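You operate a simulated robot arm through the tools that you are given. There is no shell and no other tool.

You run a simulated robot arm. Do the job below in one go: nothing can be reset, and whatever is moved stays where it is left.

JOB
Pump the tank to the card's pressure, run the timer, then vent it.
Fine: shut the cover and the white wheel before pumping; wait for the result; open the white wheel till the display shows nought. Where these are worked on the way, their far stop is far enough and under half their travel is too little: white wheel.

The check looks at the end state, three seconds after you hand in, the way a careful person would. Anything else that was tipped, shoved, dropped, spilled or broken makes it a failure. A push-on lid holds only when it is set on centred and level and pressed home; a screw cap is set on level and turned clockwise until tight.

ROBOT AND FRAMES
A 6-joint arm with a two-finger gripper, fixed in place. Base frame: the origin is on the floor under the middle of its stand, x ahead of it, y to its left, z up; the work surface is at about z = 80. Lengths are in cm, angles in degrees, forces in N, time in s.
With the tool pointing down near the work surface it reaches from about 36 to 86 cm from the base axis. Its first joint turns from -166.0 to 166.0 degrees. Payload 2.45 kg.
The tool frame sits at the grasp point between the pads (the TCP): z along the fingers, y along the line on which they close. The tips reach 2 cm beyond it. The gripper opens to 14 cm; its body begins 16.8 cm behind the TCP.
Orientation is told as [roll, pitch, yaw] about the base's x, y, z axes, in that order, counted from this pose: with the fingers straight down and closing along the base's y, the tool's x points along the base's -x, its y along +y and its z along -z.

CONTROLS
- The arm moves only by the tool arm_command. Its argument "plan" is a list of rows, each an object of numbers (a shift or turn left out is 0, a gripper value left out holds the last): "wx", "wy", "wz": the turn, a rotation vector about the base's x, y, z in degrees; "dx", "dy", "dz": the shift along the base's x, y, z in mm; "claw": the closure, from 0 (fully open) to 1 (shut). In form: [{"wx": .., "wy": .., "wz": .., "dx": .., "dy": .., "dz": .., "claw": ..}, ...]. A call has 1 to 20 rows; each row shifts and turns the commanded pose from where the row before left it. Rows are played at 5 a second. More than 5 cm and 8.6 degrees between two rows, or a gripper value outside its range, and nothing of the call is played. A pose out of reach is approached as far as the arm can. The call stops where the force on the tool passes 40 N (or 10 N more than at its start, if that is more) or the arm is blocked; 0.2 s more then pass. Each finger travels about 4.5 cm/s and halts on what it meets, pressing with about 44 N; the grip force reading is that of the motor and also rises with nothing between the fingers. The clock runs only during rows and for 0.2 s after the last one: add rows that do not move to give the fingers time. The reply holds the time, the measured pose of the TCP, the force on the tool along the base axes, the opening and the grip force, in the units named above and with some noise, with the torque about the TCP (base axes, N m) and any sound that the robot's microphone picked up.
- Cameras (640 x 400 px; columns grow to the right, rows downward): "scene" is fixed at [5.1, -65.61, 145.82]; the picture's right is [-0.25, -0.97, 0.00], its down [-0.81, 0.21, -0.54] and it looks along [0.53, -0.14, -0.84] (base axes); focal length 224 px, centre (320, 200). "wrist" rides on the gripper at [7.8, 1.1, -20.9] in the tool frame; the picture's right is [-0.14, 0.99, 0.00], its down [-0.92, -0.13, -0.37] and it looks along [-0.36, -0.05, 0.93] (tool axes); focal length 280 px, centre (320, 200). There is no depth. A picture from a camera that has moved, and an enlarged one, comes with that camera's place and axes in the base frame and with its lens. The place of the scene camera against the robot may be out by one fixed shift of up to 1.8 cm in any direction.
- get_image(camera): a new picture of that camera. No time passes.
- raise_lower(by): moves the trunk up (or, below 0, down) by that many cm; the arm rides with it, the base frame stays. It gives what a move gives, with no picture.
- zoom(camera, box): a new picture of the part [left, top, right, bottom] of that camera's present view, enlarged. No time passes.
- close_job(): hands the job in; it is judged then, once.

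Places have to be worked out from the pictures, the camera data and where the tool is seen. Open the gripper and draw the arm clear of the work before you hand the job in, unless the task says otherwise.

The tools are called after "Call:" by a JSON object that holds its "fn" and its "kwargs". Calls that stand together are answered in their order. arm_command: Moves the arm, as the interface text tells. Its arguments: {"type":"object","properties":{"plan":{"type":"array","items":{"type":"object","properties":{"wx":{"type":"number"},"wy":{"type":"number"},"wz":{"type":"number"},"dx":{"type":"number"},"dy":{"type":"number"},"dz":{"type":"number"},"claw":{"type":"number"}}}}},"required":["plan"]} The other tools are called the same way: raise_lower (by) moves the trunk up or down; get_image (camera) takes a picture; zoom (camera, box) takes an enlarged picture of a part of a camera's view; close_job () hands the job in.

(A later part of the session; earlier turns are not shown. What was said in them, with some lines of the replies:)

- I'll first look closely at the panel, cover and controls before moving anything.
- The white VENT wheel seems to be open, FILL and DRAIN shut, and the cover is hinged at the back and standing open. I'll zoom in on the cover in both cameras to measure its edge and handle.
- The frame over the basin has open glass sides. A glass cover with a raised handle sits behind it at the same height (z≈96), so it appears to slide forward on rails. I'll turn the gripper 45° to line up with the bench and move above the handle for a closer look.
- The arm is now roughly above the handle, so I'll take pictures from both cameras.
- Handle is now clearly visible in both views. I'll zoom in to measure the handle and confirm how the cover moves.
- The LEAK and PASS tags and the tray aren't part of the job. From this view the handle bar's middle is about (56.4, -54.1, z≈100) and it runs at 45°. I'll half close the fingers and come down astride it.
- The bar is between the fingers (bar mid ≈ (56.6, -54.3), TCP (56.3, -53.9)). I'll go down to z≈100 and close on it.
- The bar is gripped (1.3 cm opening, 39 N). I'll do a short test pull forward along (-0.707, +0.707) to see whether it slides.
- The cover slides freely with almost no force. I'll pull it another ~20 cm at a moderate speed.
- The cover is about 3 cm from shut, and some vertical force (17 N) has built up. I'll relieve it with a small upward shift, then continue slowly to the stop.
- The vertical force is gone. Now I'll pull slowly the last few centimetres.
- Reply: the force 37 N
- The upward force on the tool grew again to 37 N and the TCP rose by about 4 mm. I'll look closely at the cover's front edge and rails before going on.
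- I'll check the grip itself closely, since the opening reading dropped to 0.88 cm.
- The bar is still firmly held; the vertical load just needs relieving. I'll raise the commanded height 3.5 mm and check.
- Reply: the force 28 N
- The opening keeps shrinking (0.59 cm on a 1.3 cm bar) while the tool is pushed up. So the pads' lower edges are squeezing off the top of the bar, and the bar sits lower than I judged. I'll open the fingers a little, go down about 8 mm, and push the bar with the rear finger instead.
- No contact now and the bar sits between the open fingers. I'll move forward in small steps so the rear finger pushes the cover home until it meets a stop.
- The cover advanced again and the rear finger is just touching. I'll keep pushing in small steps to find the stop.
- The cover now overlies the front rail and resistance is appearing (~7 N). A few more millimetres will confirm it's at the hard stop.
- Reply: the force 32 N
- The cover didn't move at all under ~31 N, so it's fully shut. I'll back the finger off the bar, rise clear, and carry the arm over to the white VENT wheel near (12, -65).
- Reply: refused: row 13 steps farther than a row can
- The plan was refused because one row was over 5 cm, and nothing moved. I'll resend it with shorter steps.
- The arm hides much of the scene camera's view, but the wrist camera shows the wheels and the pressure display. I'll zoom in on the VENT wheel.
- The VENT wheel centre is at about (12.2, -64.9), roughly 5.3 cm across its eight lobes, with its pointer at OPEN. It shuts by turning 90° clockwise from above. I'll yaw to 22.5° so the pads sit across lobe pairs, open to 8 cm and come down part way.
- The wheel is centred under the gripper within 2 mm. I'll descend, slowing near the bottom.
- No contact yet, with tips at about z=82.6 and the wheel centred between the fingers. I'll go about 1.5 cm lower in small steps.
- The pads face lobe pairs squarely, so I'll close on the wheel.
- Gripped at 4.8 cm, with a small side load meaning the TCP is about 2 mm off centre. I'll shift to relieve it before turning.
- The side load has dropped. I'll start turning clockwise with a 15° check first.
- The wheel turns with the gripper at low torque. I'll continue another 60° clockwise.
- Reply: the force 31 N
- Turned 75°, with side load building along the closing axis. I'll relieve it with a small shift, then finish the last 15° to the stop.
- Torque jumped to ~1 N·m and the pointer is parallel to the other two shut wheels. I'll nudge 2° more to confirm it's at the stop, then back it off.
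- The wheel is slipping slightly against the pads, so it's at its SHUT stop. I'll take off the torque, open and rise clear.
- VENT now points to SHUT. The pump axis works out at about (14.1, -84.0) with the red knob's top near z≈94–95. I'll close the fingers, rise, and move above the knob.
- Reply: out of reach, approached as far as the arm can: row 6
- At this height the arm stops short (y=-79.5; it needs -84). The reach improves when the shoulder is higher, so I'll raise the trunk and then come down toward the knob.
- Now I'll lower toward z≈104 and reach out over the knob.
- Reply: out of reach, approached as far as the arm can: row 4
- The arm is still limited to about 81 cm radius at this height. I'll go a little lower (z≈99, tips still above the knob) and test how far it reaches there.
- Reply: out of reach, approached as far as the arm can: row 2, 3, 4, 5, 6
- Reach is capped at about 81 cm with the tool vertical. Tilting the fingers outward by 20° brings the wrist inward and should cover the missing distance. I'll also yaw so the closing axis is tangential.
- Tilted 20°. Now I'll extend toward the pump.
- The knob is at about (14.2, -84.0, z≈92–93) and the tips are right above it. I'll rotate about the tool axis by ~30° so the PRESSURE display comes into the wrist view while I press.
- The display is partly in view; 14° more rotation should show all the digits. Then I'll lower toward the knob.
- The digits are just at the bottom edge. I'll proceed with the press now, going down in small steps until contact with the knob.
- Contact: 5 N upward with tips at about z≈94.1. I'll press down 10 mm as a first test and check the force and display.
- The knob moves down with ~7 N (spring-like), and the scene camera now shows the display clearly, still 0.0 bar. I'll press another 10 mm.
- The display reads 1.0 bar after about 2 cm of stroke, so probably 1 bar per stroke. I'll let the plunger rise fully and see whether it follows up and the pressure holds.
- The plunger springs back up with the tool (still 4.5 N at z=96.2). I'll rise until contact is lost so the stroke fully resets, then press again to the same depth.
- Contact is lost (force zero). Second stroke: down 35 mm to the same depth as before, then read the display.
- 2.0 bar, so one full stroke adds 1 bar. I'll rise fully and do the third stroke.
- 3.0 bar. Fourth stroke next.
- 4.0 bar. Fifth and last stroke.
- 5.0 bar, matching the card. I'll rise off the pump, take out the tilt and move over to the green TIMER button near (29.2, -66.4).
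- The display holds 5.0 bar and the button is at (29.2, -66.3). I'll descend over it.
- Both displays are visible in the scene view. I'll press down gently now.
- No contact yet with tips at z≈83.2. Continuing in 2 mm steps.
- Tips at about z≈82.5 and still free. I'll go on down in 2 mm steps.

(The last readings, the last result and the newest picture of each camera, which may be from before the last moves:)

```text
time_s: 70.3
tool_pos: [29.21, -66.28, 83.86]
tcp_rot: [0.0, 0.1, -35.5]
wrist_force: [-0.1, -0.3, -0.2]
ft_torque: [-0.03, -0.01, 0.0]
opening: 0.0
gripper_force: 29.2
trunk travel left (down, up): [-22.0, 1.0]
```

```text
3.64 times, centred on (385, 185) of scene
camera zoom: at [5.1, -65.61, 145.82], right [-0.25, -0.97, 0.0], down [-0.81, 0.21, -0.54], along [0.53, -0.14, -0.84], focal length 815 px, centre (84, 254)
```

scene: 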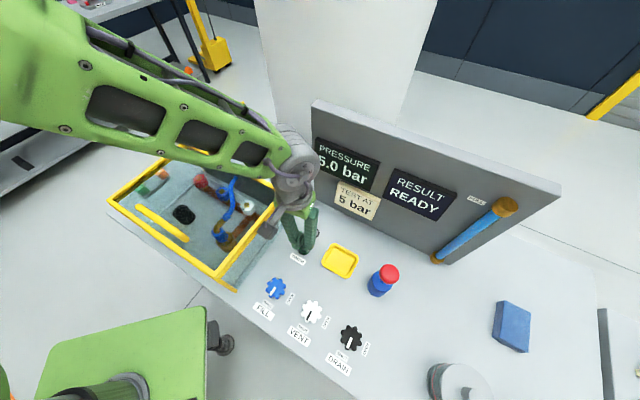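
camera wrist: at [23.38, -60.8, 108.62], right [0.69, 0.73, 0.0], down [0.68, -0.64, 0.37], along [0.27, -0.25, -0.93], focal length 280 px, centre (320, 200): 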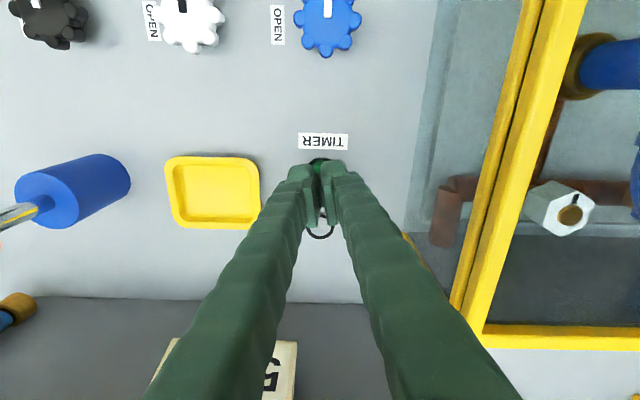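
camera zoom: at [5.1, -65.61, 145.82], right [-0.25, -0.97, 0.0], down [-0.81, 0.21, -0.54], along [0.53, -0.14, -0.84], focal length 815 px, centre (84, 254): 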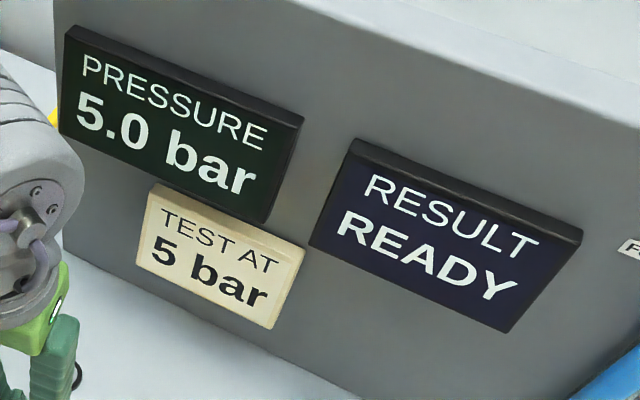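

Call:
{"fn": "arm_command", "kwargs": {"plan": [{"dz": -2}, {"dz": -2}, {}]}}

Call:
{"fn": "zoom", "kwargs": {"camera": "scene", "box": [260, 200, 350, 270]}}

Call:
{"fn": "zoom", "kwargs": {"camera": "scene", "box": [300, 130, 470, 240]}}

Call:
{"fn": "zoom", "kwargs": {"camera": "wrist", "box": [260, 110, 380, 250]}}

```text
time_s: 71.1
tool_pos: [29.24, -66.25, 83.42]
tcp_rot: [0.1, -0.1, -35.4]
wrist_force: [1.0, -0.2, 1.1]
ft_torque: [0.01, 0.0, 0.0]
opening: 0.62
gripper_force: 29.1
trunk travel left (down, up): [-22.0, 1.0]
```

```text
5.71 times, centred on (305, 235) of scene
camera zoom: at [5.1, -65.61, 145.82], right [-0.25, -0.97, 0.0], down [-0.81, 0.21, -0.54], along [0.53, -0.14, -0.84], focal length 1280 px, centre (406, 0)
```

zoom: 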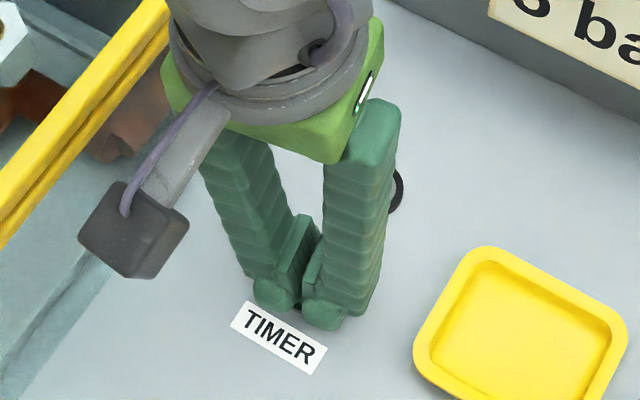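

```text
3.64 times, centred on (385, 185) of scene
camera zoom: at [5.1, -65.61, 145.82], right [-0.25, -0.97, 0.0], down [-0.81, 0.21, -0.54], along [0.53, -0.14, -0.84], focal length 815 px, centre (84, 254)
```

zoom: 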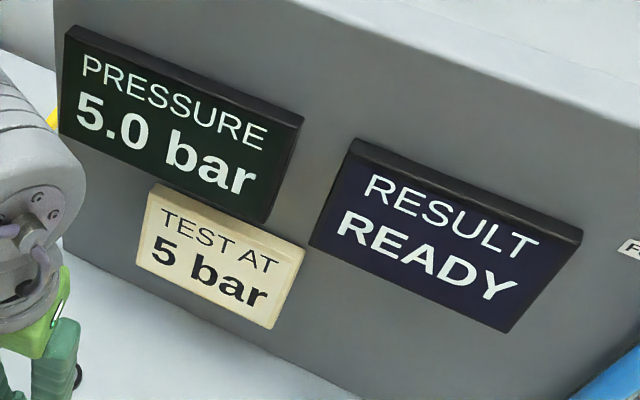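

```text
2.86 times, centred on (320, 180) of wrist
camera zoom: at [23.44, -60.88, 104.29], right [0.69, 0.73, 0.0], down [0.68, -0.64, 0.37], along [0.27, -0.25, -0.93], focal length 801 px, centre (320, 257)
```

zoom: 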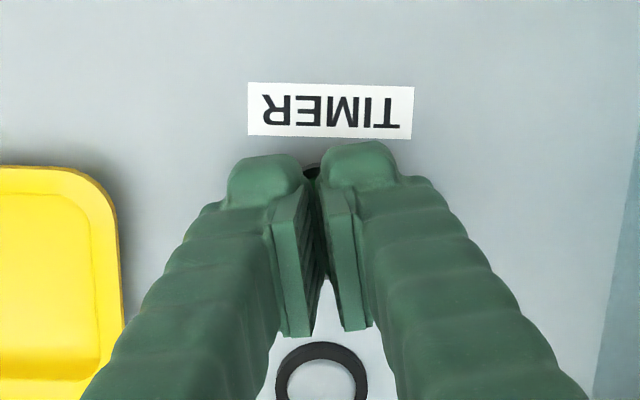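

The opening went to 0.62 cm: the button's dome is wedging between the two rounded fingertips rather than being pressed. I'll rise, shift ~1 cm along the closing axis so a single fingertip is over the button, and press with that.

Call:
{"fn": "arm_command", "kwargs": {"plan": [{"dz": 10}, {"dz": 10}, {"dx": -6.1, "dy": -8.5}, {"dz": -6}, {"dz": -6}, {}]}}

Call:
{"fn": "zoom", "kwargs": {"camera": "wrist", "box": [260, 110, 380, 250]}}

Call:
{"fn": "zoom", "kwargs": {"camera": "scene", "box": [260, 200, 350, 270]}}

```text
time_s: 72.5
tool_pos: [28.64, -67.08, 84.06]
tcp_rot: [0.0, 0.0, -35.5]
wrist_force: [1.0, 0.0, 0.3]
ft_torque: [0.01, 0.01, -0.04]
opening: 0.0
gripper_force: 29.6
trunk travel left (down, up): [-22.0, 1.0]
```

```text
2.86 times, centred on (320, 180) of wrist
camera zoom: at [22.77, -61.67, 105.04], right [0.69, 0.73, 0.0], down [0.68, -0.64, 0.37], along [0.27, -0.25, -0.93], focal length 801 px, centre (320, 257)
```

zoom: 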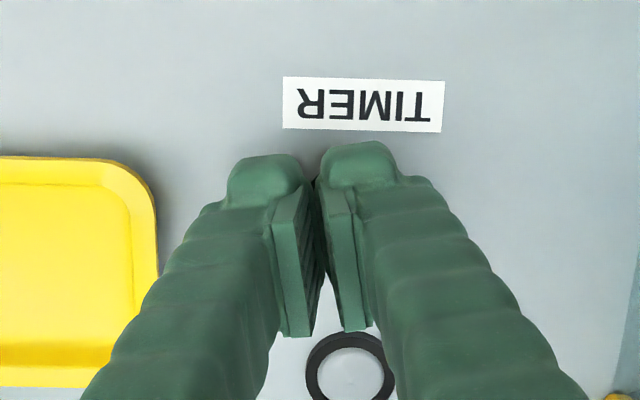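

```text
5.71 times, centred on (305, 235) of scene
camera zoom: at [5.1, -65.61, 145.82], right [-0.25, -0.97, 0.0], down [-0.81, 0.21, -0.54], along [0.53, -0.14, -0.84], focal length 1280 px, centre (406, 0)
```

zoom: 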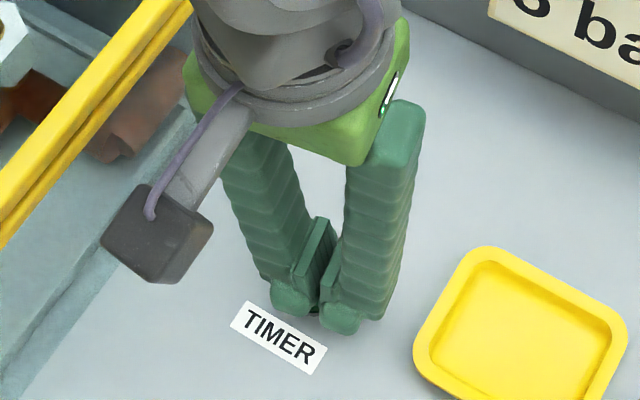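

The right fingertip should now be over the button. Pressing down in 2 mm steps.

Call:
{"fn": "arm_command", "kwargs": {"plan": [{"dz": -2}, {"dz": -2}, {"dz": -2}, {}]}}

Call:
{"fn": "zoom", "kwargs": {"camera": "scene", "box": [300, 130, 470, 240]}}

```text
time_s: 73.5
tool_pos: [28.59, -67.09, 83.58]
tcp_rot: [0.1, -0.1, -35.5]
wrist_force: [0.5, 0.3, 0.0]
ft_torque: [-0.01, 0.0, -0.02]
opening: 0.0
gripper_force: 29.6
trunk travel left (down, up): [-22.0, 1.0]
```

```text
3.64 times, centred on (385, 185) of scene
camera zoom: at [5.1, -65.61, 145.82], right [-0.25, -0.97, 0.0], down [-0.81, 0.21, -0.54], along [0.53, -0.14, -0.84], focal length 815 px, centre (84, 254)
```

zoom: 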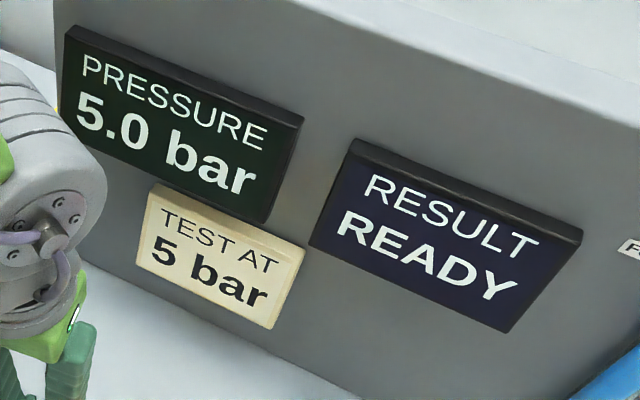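

No contact yet (tips ≈81.6). Continuing slowly.

Call:
{"fn": "arm_command", "kwargs": {"plan": [{"dz": -2}, {"dz": -2}, {}]}}

Call:
{"fn": "zoom", "kwargs": {"camera": "scene", "box": [300, 130, 470, 240]}}

Call:
{"fn": "zoom", "kwargs": {"camera": "wrist", "box": [260, 110, 380, 250]}}

```text
time_s: 74.3
tool_pos: [28.63, -67.16, 83.19]
tcp_rot: [0.0, -0.1, -35.5]
wrist_force: [-1.1, 0.3, 2.6]
ft_torque: [0.02, 0.02, 0.01]
opening: 0.0
gripper_force: 29.6
trunk travel left (down, up): [-22.0, 1.0]
heard: click
```

```text
3.64 times, centred on (385, 185) of scene
camera zoom: at [5.1, -65.61, 145.82], right [-0.25, -0.97, 0.0], down [-0.81, 0.21, -0.54], along [0.53, -0.14, -0.84], focal length 815 px, centre (84, 254)
```

zoom: 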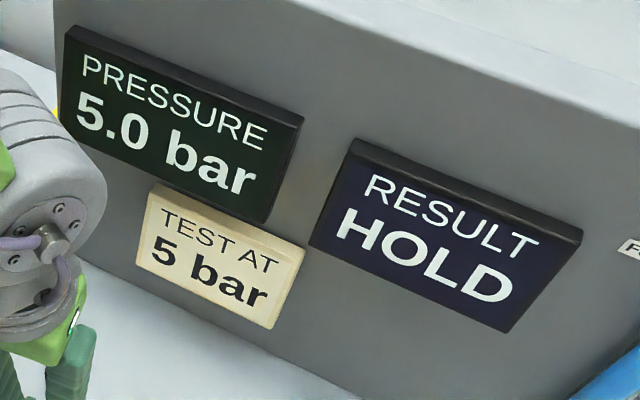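

```text
2.86 times, centred on (320, 180) of wrist
camera zoom: at [22.83, -61.72, 104.07], right [0.69, 0.73, 0.0], down [0.68, -0.64, 0.37], along [0.27, -0.25, -0.93], focal length 801 px, centre (320, 257)
```

zoom: 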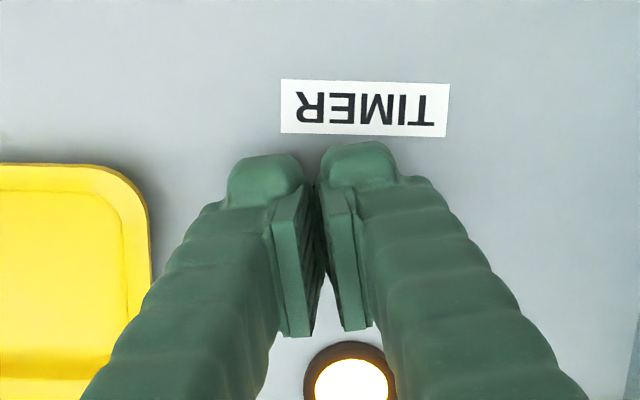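

Click heard, the lamp is lit and RESULT reads HOLD: the timer is running. I'll lift straight off the button and wait.

Call:
{"fn": "arm_command", "kwargs": {"plan": [{"dz": 20}, {"dz": 40}, {"dz": 40}, {"dz": 40}, {"dz": 40}, {}, {}, {}, {}, {}]}}

Call:
{"fn": "zoom", "kwargs": {"camera": "scene", "box": [260, 130, 470, 270]}}

```text
time_s: 76.5
tool_pos: [28.65, -67.24, 101.27]
tcp_rot: [0.0, 0.0, -35.5]
wrist_force: [0.1, -0.3, 0.0]
ft_torque: [-0.02, 0.0, 0.0]
opening: 0.02
gripper_force: 29.1
trunk travel left (down, up): [-22.0, 1.0]
```

```text
2.86 times, centred on (365, 200) of scene
camera zoom: at [5.1, -65.61, 145.82], right [-0.25, -0.97, 0.0], down [-0.81, 0.21, -0.54], along [0.53, -0.14, -0.84], focal length 640 px, centre (191, 200)
```

zoom: 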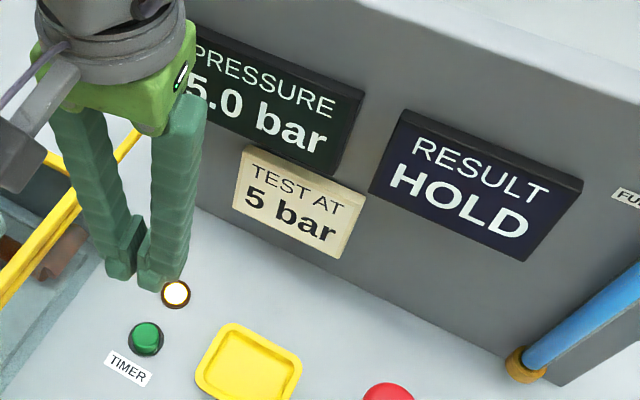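

Still HOLD at 5.0 bar with the lamp lit. I'll wait in place.

Call:
{"fn": "arm_command", "kwargs": {"plan": [{}, {}, {}, {}, {}, {}, {}, {}, {}, {}, {}, {}, {}, {}, {}, {}, {}, {}, {}, {}]}}

Call:
{"fn": "zoom", "kwargs": {"camera": "scene", "box": [260, 130, 470, 270]}}

```text
time_s: 80.7
tool_pos: [28.66, -67.29, 101.25]
tcp_rot: [0.0, 0.0, -35.5]
wrist_force: [-0.3, -0.2, 0.7]
ft_torque: [0.02, 0.0, -0.01]
opening: 0.0
gripper_force: 29.9
trunk travel left (down, up): [-22.0, 1.0]
```

```text
2.86 times, centred on (365, 200) of scene
camera zoom: at [5.1, -65.61, 145.82], right [-0.25, -0.97, 0.0], down [-0.81, 0.21, -0.54], along [0.53, -0.14, -0.84], focal length 640 px, centre (191, 200)
```

zoom: 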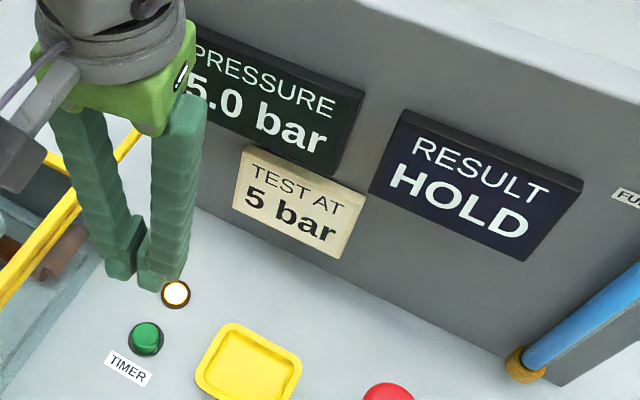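

Still holding. I'll keep waiting.

Call:
{"fn": "arm_command", "kwargs": {"plan": [{}, {}, {}, {}, {}, {}, {}, {}, {}, {}, {}, {}, {}, {}, {}, {}, {}, {}, {}, {}]}}

Call:
{"fn": "zoom", "kwargs": {"camera": "scene", "box": [260, 130, 470, 270]}}

```text
time_s: 84.9
tool_pos: [28.64, -67.23, 101.28]
tcp_rot: [0.1, 0.1, -35.5]
wrist_force: [0.0, -0.2, 0.5]
ft_torque: [-0.03, 0.03, 0.0]
opening: 0.0
gripper_force: 29.4
trunk travel left (down, up): [-22.0, 1.0]
```

```text
2.86 times, centred on (365, 200) of scene
camera zoom: at [5.1, -65.61, 145.82], right [-0.25, -0.97, 0.0], down [-0.81, 0.21, -0.54], along [0.53, -0.14, -0.84], focal length 640 px, centre (191, 200)
```

zoom: 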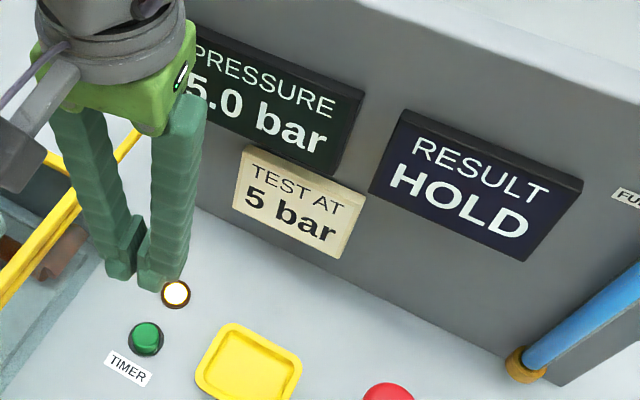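

Still HOLD. I'll use the waiting time to move (well above everything) toward the VENT wheel and set the yaw for re-gripping it.

Call:
{"fn": "arm_command", "kwargs": {"plan": [{"dz": 20}, {"wz": -6.4, "dx": -32.8, "dy": 5}, {"wz": -6.4, "dx": -32.8, "dy": 5}, {"wz": -6.4, "dx": -32.8, "dy": 5}, {"wz": -6.4, "dx": -32.8, "dy": 5}, {"wz": -6.4, "dx": -32.8, "dy": 5, "claw": 0.43}, {}, {}, {}, {}, {}, {}, {}, {}, {}, {}, {}, {}, {}, {}]}}

Call:
{"fn": "get_image", "kwargs": {"camera": "scene"}}

Call:
{"fn": "get_image", "kwargs": {"camera": "wrist"}}

```text
time_s: 89.1
tool_pos: [12.13, -64.64, 103.19]
tcp_rot: [0.1, 0.0, -67.6]
wrist_force: [0.4, 0.5, -1.4]
ft_torque: [-0.01, 0.01, -0.01]
opening: 7.95
gripper_force: 0.1
trunk travel left (down, up): [-22.0, 1.0]
```

```text
taken
```

scene: 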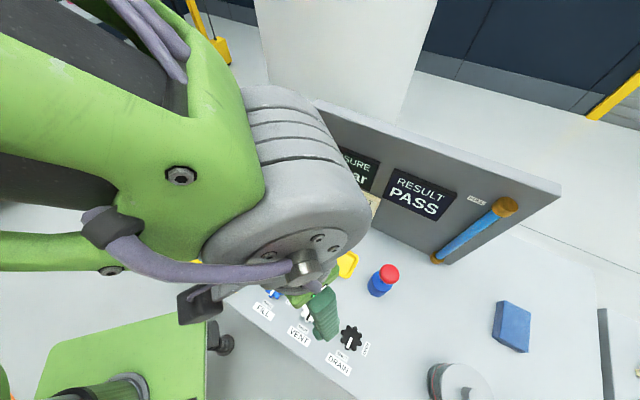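

```text
taken
camera wrist: at [10.18, -56.98, 124.06], right [0.97, 0.25, 0.0], down [0.23, -0.9, 0.37], along [0.09, -0.36, -0.93], focal length 280 px, centre (320, 200)
```

wrist: 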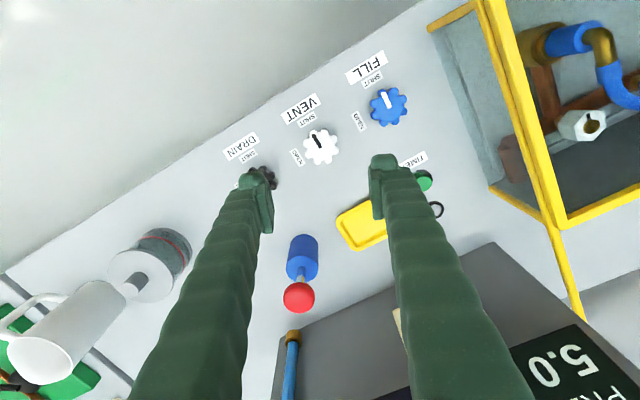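

The RESULT now reads PASS. I'll descend onto the VENT wheel with the fingers 8 cm open.

Call:
{"fn": "arm_command", "kwargs": {"plan": [{"dx": 2, "dy": 1, "dz": -40}, {"dz": -40}, {"dz": -40}, {"dz": -40}, {"dz": -20}, {"dz": -10}, {"dz": -6}, {"dz": -6}, {}]}}

Call:
{"fn": "zoom", "kwargs": {"camera": "wrist", "box": [220, 90, 420, 260]}}

Call:
{"fn": "get_image", "kwargs": {"camera": "scene"}}

```text
time_s: 91.1
tool_pos: [12.31, -64.66, 83.12]
tcp_rot: [0.0, 0.0, -67.5]
wrist_force: [-0.9, 0.2, -0.4]
ft_torque: [0.01, 0.03, 0.01]
opening: 7.98
gripper_force: 0.2
trunk travel left (down, up): [-22.0, 1.0]
```

```text
2.35 times, centred on (320, 175) of wrist
camera zoom: at [10.38, -56.92, 103.84], right [0.97, 0.25, 0.0], down [0.23, -0.9, 0.37], along [0.09, -0.36, -0.93], focal length 660 px, centre (320, 259)
```

zoom: 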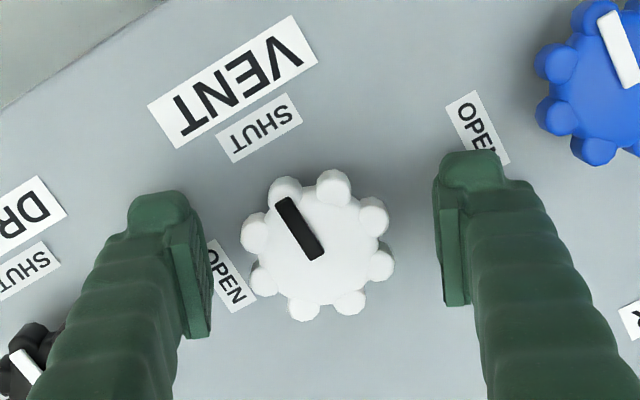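

```text
taken
```

scene: 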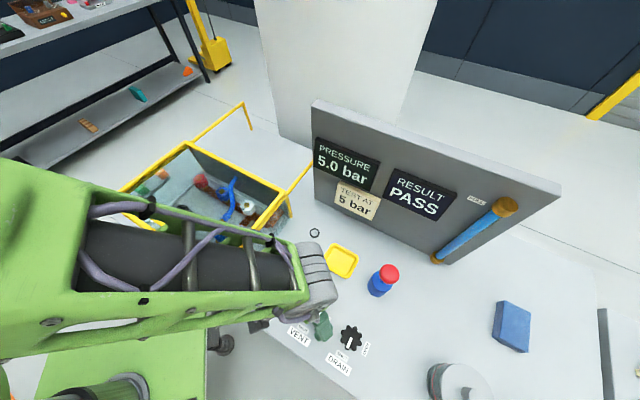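

PASS at 5.0 bar, with the wheel centred between the pads. I'll close on it.

Call:
{"fn": "arm_command", "kwargs": {"plan": [{"claw": 0.6}, {"claw": 0.75}, {"claw": 1.0}, {}, {}, {}, {}]}}

Call:
{"fn": "zoom", "kwargs": {"camera": "wrist", "box": [220, 90, 420, 260]}}

```text
time_s: 92.7
tool_pos: [12.37, -64.59, 82.88]
tcp_rot: [0.0, 0.0, -67.5]
wrist_force: [-11.1, -2.4, -1.8]
ft_torque: [-0.02, 0.12, 0.01]
opening: 4.83
gripper_force: 45.0
trunk travel left (down, up): [-22.0, 1.0]
```

```text
2.35 times, centred on (320, 175) of wrist
camera zoom: at [10.29, -56.94, 103.84], right [0.97, 0.25, 0.0], down [0.23, -0.9, 0.37], along [0.09, -0.36, -0.93], focal length 660 px, centre (320, 259)
```

zoom: 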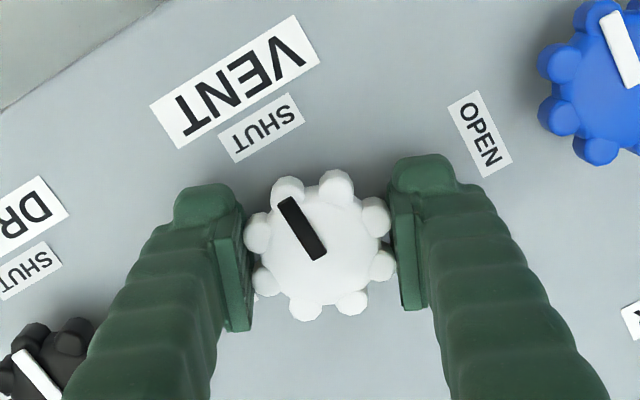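

Gripped at 4.83 cm. Now I'll turn counter-clockwise (toward OPEN), first 30° as a check.

Call:
{"fn": "arm_command", "kwargs": {"plan": [{"dx": -1}, {"wz": 6}, {"wz": 6}, {"wz": 6}, {"wz": 6}, {"wz": 6}, {}]}}

Call:
{"fn": "zoom", "kwargs": {"camera": "scene", "box": [300, 130, 470, 240]}}

```text
time_s: 94.3
tool_pos: [12.34, -64.67, 82.9]
tcp_rot: [0.1, -0.1, -37.4]
wrist_force: [-8.1, -3.7, 2.3]
ft_torque: [0.16, 0.19, 0.0]
opening: 4.8
gripper_force: 44.7
trunk travel left (down, up): [-22.0, 1.0]
```

```text
3.64 times, centred on (385, 185) of scene
camera zoom: at [5.1, -65.61, 145.82], right [-0.25, -0.97, 0.0], down [-0.81, 0.21, -0.54], along [0.53, -0.14, -0.84], focal length 815 px, centre (84, 254)
```

zoom: 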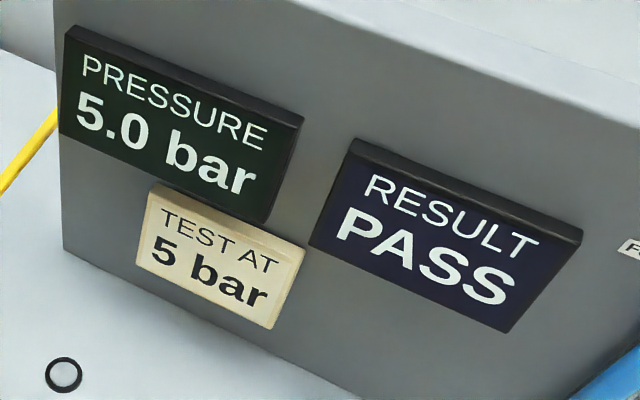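

It turns freely with forces small and the pressure not falling yet. I'll continue another 48° toward OPEN.

Call:
{"fn": "arm_command", "kwargs": {"plan": [{"wz": 6, "dx": -0.6}, {"wz": 6}, {"wz": 6}, {"wz": 6}, {"wz": 6}, {"wz": 6}, {"wz": 6}, {"wz": 6}, {}]}}

Call:
{"fn": "zoom", "kwargs": {"camera": "wrist", "box": [220, 90, 420, 260]}}

Call:
{"fn": "get_image", "kwargs": {"camera": "scene"}}

```text
time_s: 96.3
tool_pos: [12.32, -64.71, 82.98]
tcp_rot: [0.0, 0.0, 10.6]
wrist_force: [-0.1, -20.5, -0.8]
ft_torque: [-0.13, -0.01, -0.02]
opening: 4.82
gripper_force: 45.6
trunk travel left (down, up): [-22.0, 1.0]
```

```text
2.35 times, centred on (320, 175) of wrist
camera zoom: at [4.31, -65.05, 103.84], right [-0.05, 1.0, 0.0], down [0.93, 0.04, 0.37], along [0.37, 0.02, -0.93], focal length 660 px, centre (320, 259)
```

zoom: 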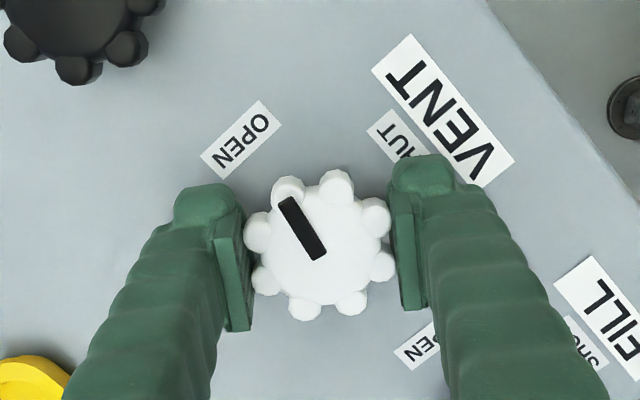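

```text
taken
```

scene: 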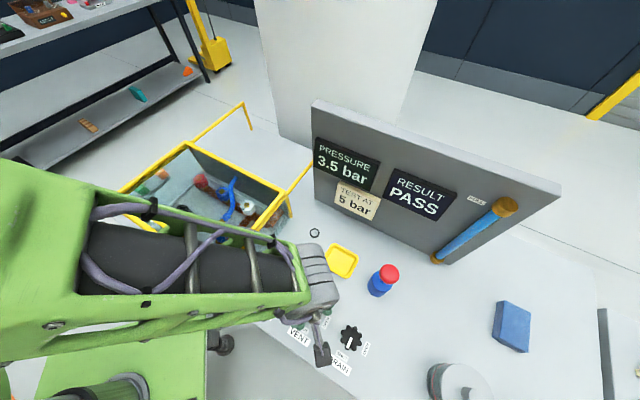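

Pressure is falling (3.5 bar). I'll relieve the side load and finish the last 12° to the open stop.

Call:
{"fn": "arm_command", "kwargs": {"plan": [{"dy": -1.8}, {"wz": 5}, {"wz": 4}, {"wz": 3}, {}]}}

Call:
{"fn": "zoom", "kwargs": {"camera": "scene", "box": [300, 130, 470, 240]}}

Call:
{"fn": "zoom", "kwargs": {"camera": "wrist", "box": [220, 90, 420, 260]}}

```text
time_s: 97.5
tool_pos: [12.25, -64.76, 82.99]
tcp_rot: [0.0, 0.0, 22.5]
wrist_force: [-6.5, -12.1, 5.9]
ft_torque: [0.0, 0.04, 0.0]
opening: 4.82
gripper_force: 45.1
trunk travel left (down, up): [-22.0, 1.0]
```

```text
3.64 times, centred on (385, 185) of scene
camera zoom: at [5.1, -65.61, 145.82], right [-0.25, -0.97, 0.0], down [-0.81, 0.21, -0.54], along [0.53, -0.14, -0.84], focal length 815 px, centre (84, 254)
```

zoom: 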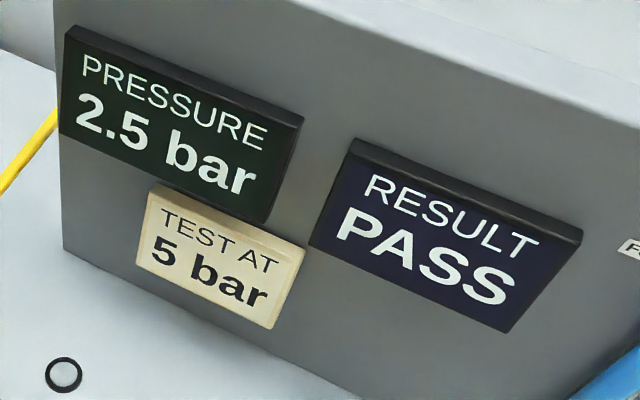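

```text
2.35 times, centred on (320, 175) of wrist
camera zoom: at [4.57, -66.74, 103.84], right [-0.25, 0.97, 0.0], down [0.9, 0.23, 0.37], along [0.36, 0.09, -0.93], focal length 660 px, centre (320, 259)
```

zoom: 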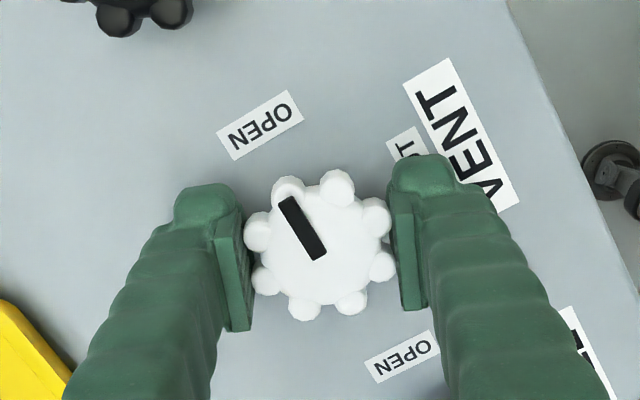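

Pointer is at OPEN and the pressure has reached 2.5 bar and is still falling. I'll nudge gently to feel for the stop and wait for zero.

Call:
{"fn": "arm_command", "kwargs": {"plan": [{"wz": 2}, {"wz": 1}, {}, {}, {}, {}, {}, {}, {}, {}, {}, {}]}}

Call:
{"fn": "zoom", "kwargs": {"camera": "scene", "box": [300, 130, 470, 240]}}

```text
time_s: 100.1
tool_pos: [12.32, -64.69, 82.82]
tcp_rot: [0.0, 0.0, 25.5]
wrist_force: [2.0, -8.4, 2.8]
ft_torque: [-0.08, -0.06, -0.01]
opening: 4.8
gripper_force: 45.2
trunk travel left (down, up): [-22.0, 1.0]
```

```text
3.64 times, centred on (385, 185) of scene
camera zoom: at [5.1, -65.61, 145.82], right [-0.25, -0.97, 0.0], down [-0.81, 0.21, -0.54], along [0.53, -0.14, -0.84], focal length 815 px, centre (84, 254)
```

zoom: 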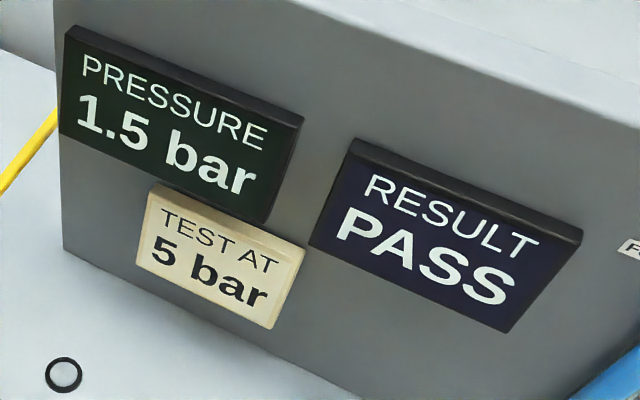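

1.5 bar and falling. I'll try a few more degrees to find the far stop while waiting.

Call:
{"fn": "arm_command", "kwargs": {"plan": [{"wz": 2}, {"wz": 2}, {}, {}, {}, {}, {}, {}, {}, {}, {}, {}, {}, {}]}}

Call:
{"fn": "zoom", "kwargs": {"camera": "scene", "box": [300, 130, 470, 240]}}

Call:
{"fn": "zoom", "kwargs": {"camera": "wrist", "box": [220, 90, 420, 260]}}

```text
time_s: 103.1
tool_pos: [12.39, -64.76, 82.99]
tcp_rot: [-0.1, 0.0, 29.5]
wrist_force: [1.0, -9.0, 6.5]
ft_torque: [-0.07, -0.02, -0.07]
opening: 4.76
gripper_force: 45.3
trunk travel left (down, up): [-22.0, 1.0]
```

```text
3.64 times, centred on (385, 185) of scene
camera zoom: at [5.1, -65.61, 145.82], right [-0.25, -0.97, 0.0], down [-0.81, 0.21, -0.54], along [0.53, -0.14, -0.84], focal length 815 px, centre (84, 254)
```

zoom: 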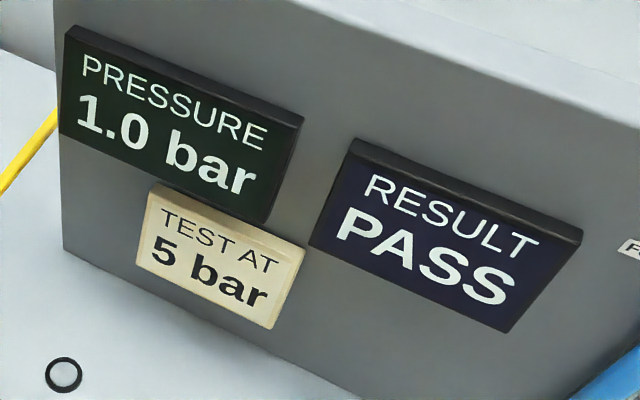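

```text
2.35 times, centred on (320, 175) of wrist
camera zoom: at [4.91, -67.64, 103.83], right [-0.37, 0.93, 0.0], down [0.86, 0.34, 0.37], along [0.34, 0.14, -0.93], focal length 660 px, centre (320, 259)
```

zoom: 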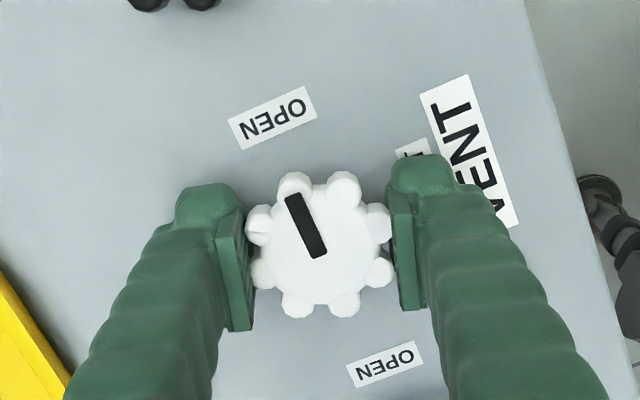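

The wheel has begun slipping in the pads, so it's at its open stop. I'll release it where it is and wait for the display to reach zero.

Call:
{"fn": "arm_command", "kwargs": {"plan": [{"claw": 0.6}, {"claw": 0.43}, {}, {}, {}, {}, {}, {}, {}, {}, {}, {}, {}, {}, {}]}}

Call:
{"fn": "zoom", "kwargs": {"camera": "scene", "box": [300, 130, 470, 240]}}

Call:
{"fn": "zoom", "kwargs": {"camera": "wrist", "box": [220, 90, 420, 260]}}

```text
time_s: 106.3
tool_pos: [12.3, -64.72, 83.04]
tcp_rot: [-0.1, 0.1, 29.5]
wrist_force: [0.2, 0.8, -1.2]
ft_torque: [0.01, 0.02, 0.04]
opening: 7.99
gripper_force: 0.0
trunk travel left (down, up): [-22.0, 1.0]
```

```text
3.64 times, centred on (385, 185) of scene
camera zoom: at [5.1, -65.61, 145.82], right [-0.25, -0.97, 0.0], down [-0.81, 0.21, -0.54], along [0.53, -0.14, -0.84], focal length 815 px, centre (84, 254)
```

zoom: 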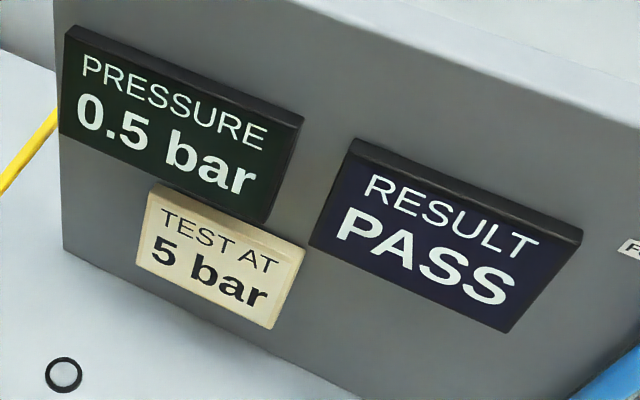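

```text
2.35 times, centred on (320, 175) of wrist
camera zoom: at [4.91, -67.6, 103.82], right [-0.37, 0.93, 0.0], down [0.86, 0.34, 0.37], along [0.34, 0.14, -0.93], focal length 660 px, centre (320, 259)
```

zoom: 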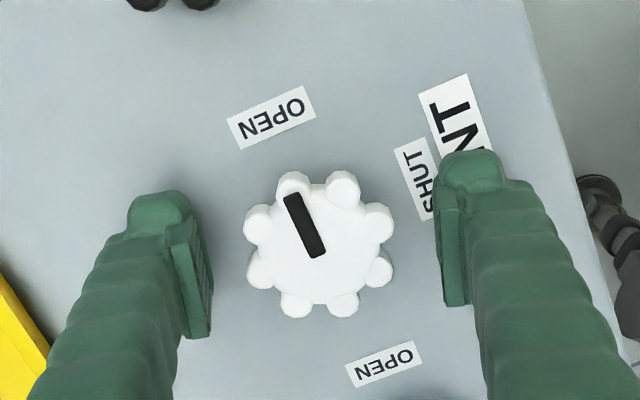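

0.5 bar now, with the wheel free and pointing at OPEN. I'll rise straight up while the last of the pressure bleeds off.

Call:
{"fn": "arm_command", "kwargs": {"plan": [{"dz": 15}, {"dz": 30}, {"dz": 40}, {"dz": 40}, {"dz": 40}, {"dz": 40}, {}, {}, {}, {}, {}, {}, {}, {}, {}, {}, {}, {}]}}

Call:
{"fn": "get_image", "kwargs": {"camera": "wrist"}}

Call:
{"fn": "get_image", "kwargs": {"camera": "scene"}}

```text
time_s: 110.1
tool_pos: [12.3, -64.71, 103.75]
tcp_rot: [0.0, 0.0, 29.5]
wrist_force: [0.5, -0.2, 0.8]
ft_torque: [0.0, 0.0, -0.01]
opening: 7.98
gripper_force: 0.0
trunk travel left (down, up): [-22.0, 1.0]
```

```text
taken
camera wrist: at [4.93, -67.57, 124.53], right [-0.37, 0.93, 0.0], down [0.86, 0.34, 0.37], along [0.34, 0.14, -0.93], focal length 280 px, centre (320, 200)
```

wrist: 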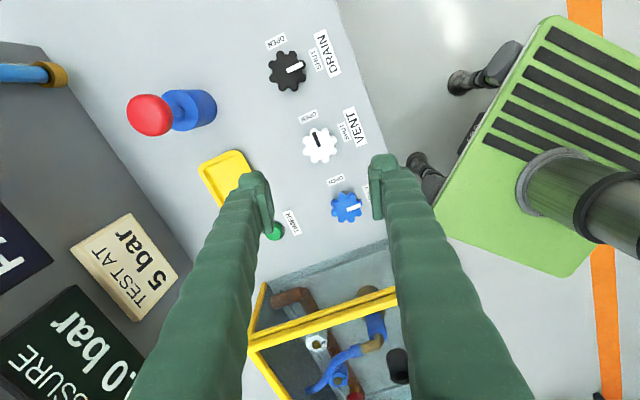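

```text
taken
```

scene: 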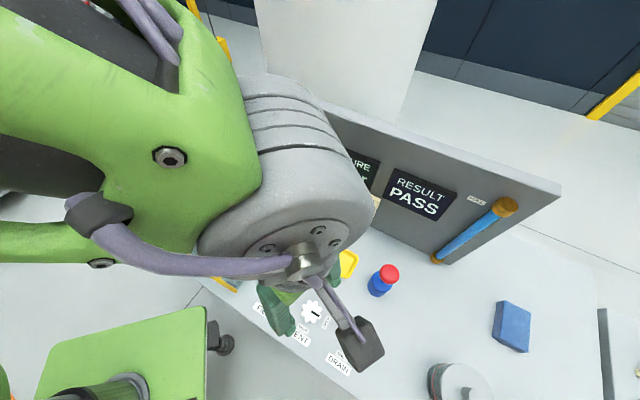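

The display looks like x.0 bar but the first digit is hidden. I'll rise, open the gripper fully and draw the arm well back from the bench to confirm everything.

Call:
{"fn": "arm_command", "kwargs": {"plan": [{"dz": 40}, {"dz": 40}, {"dz": 40, "claw": 0.2}, {"dx": 24, "dy": 40, "claw": 0}, {"dx": 24, "dy": 40}, {"dx": 24, "dy": 40}, {"dx": 24, "dy": 40}, {"dx": 24, "dy": 40}, {"dx": 24, "dy": 40}, {"dx": 24, "dy": 40}, {"dx": 24, "dy": 40}, {"dx": 24, "dy": 40}, {"dx": 24, "dy": 40}, {}, {}, {}, {}]}}

Call:
{"fn": "get_image", "kwargs": {"camera": "scene"}}

Call:
{"fn": "get_image", "kwargs": {"camera": "wrist"}}

```text
time_s: 113.7
tool_pos: [36.35, -24.78, 115.54]
tcp_rot: [0.0, 0.0, 29.5]
wrist_force: [0.7, -0.5, 0.5]
ft_torque: [-0.02, -0.03, 0.0]
opening: 13.98
gripper_force: 0.1
trunk travel left (down, up): [-22.0, 1.0]
```

```text
taken
```

scene: 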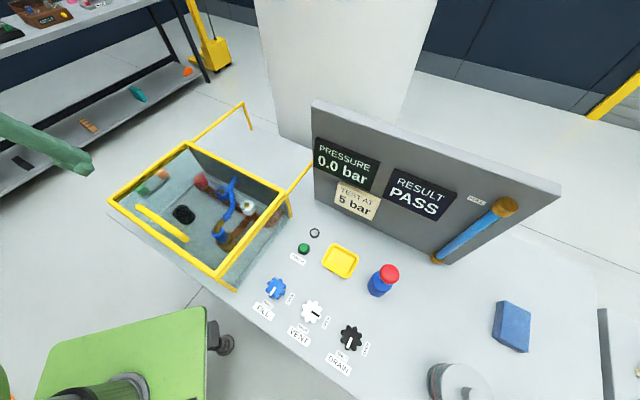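

```text
taken
camera wrist: at [29.03, -27.67, 136.44], right [-0.37, 0.93, 0.0], down [0.86, 0.34, 0.37], along [0.34, 0.14, -0.93], focal length 280 px, centre (320, 200)
```

wrist: 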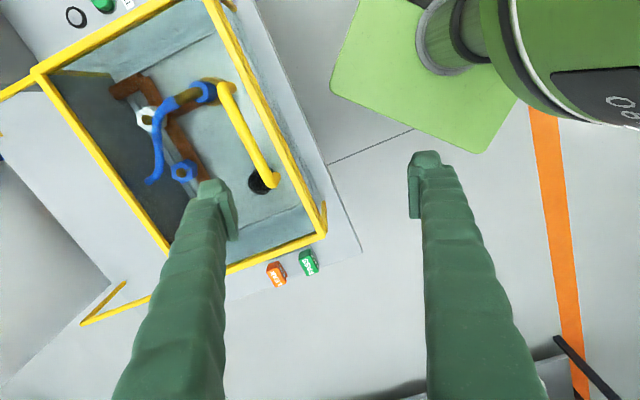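

Display 0.0 bar, RESULT PASS, VENT at OPEN, cover shut, and nothing else looks disturbed. I'll draw the arm a bit farther off the bench and take a final close look.

Call:
{"fn": "arm_command", "kwargs": {"plan": [{"dx": 15, "dy": 40}, {"dx": 15, "dy": 40}, {"dx": 15, "dy": 40}, {"dx": 10, "dy": 40}, {}, {}]}}

Call:
{"fn": "zoom", "kwargs": {"camera": "scene", "box": [230, 120, 480, 380]}}

Call:
{"fn": "zoom", "kwargs": {"camera": "scene", "box": [90, 90, 330, 300]}}

```text
time_s: 115.1
tool_pos: [41.78, -8.75, 115.62]
tcp_rot: [0.0, 0.1, 29.5]
wrist_force: [0.2, 0.4, -0.8]
ft_torque: [-0.01, -0.02, 0.01]
opening: 14.01
gripper_force: 0.1
trunk travel left (down, up): [-22.0, 1.0]
```

```text
1.54 times, centred on (355, 250) of scene
camera zoom: at [5.1, -65.61, 145.82], right [-0.25, -0.97, 0.0], down [-0.81, 0.21, -0.54], along [0.53, -0.14, -0.84], focal length 345 px, centre (266, 123)
```

zoom: 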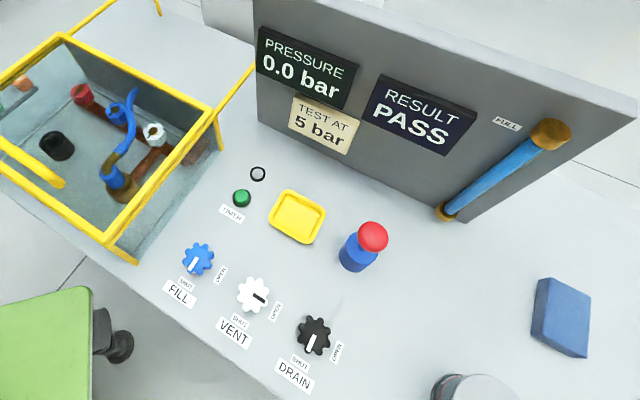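

```text
1.90 times, centred on (210, 195) of scene
camera zoom: at [5.1, -65.61, 145.82], right [-0.25, -0.97, 0.0], down [-0.81, 0.21, -0.54], along [0.53, -0.14, -0.84], focal length 427 px, centre (530, 210)
```

zoom: 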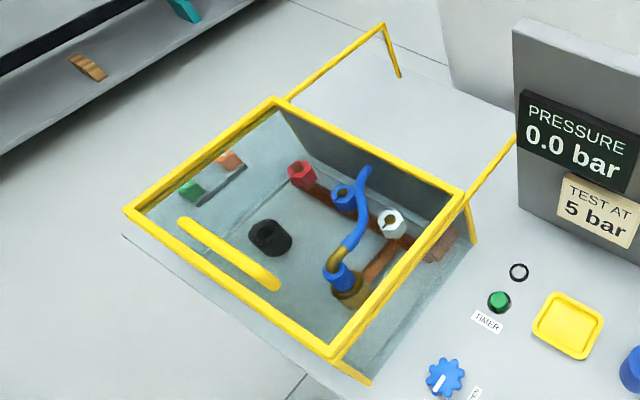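

The final check is good: pressure 0.0 bar, RESULT PASS, cover shut, VENT open, FILL and DRAIN still shut. The arm is clear with the gripper open, so I'm handing in.

Call:
{"fn": "close_job", "kwargs": {}}

```text
The job is handed in.
```

The tank was pumped to 5.0 bar as the card asks, the timer test came back PASS, and the tank is now vented. The display reads 0.0 bar.

- **Cover:** slid forward until it met its stop, and it is still shut.
- **White VENT wheel:** turned to its SHUT stop before pumping, then back to its OPEN stop after the result came up.
- **Pumping:** five strokes, each adding 1 bar.
- **Timer:** my first press missed because the button wedged between the two fingertips. The second press, with one fingertip, clicked and the display went to HOLD and then PASS.
- **End state:** the FILL and DRAIN wheels stayed shut and nothing else looks moved. The gripper is open and the arm is drawn back clear of the bench. The trunk is still 12 cm higher than at the start; I raised it to try to reach the pump.
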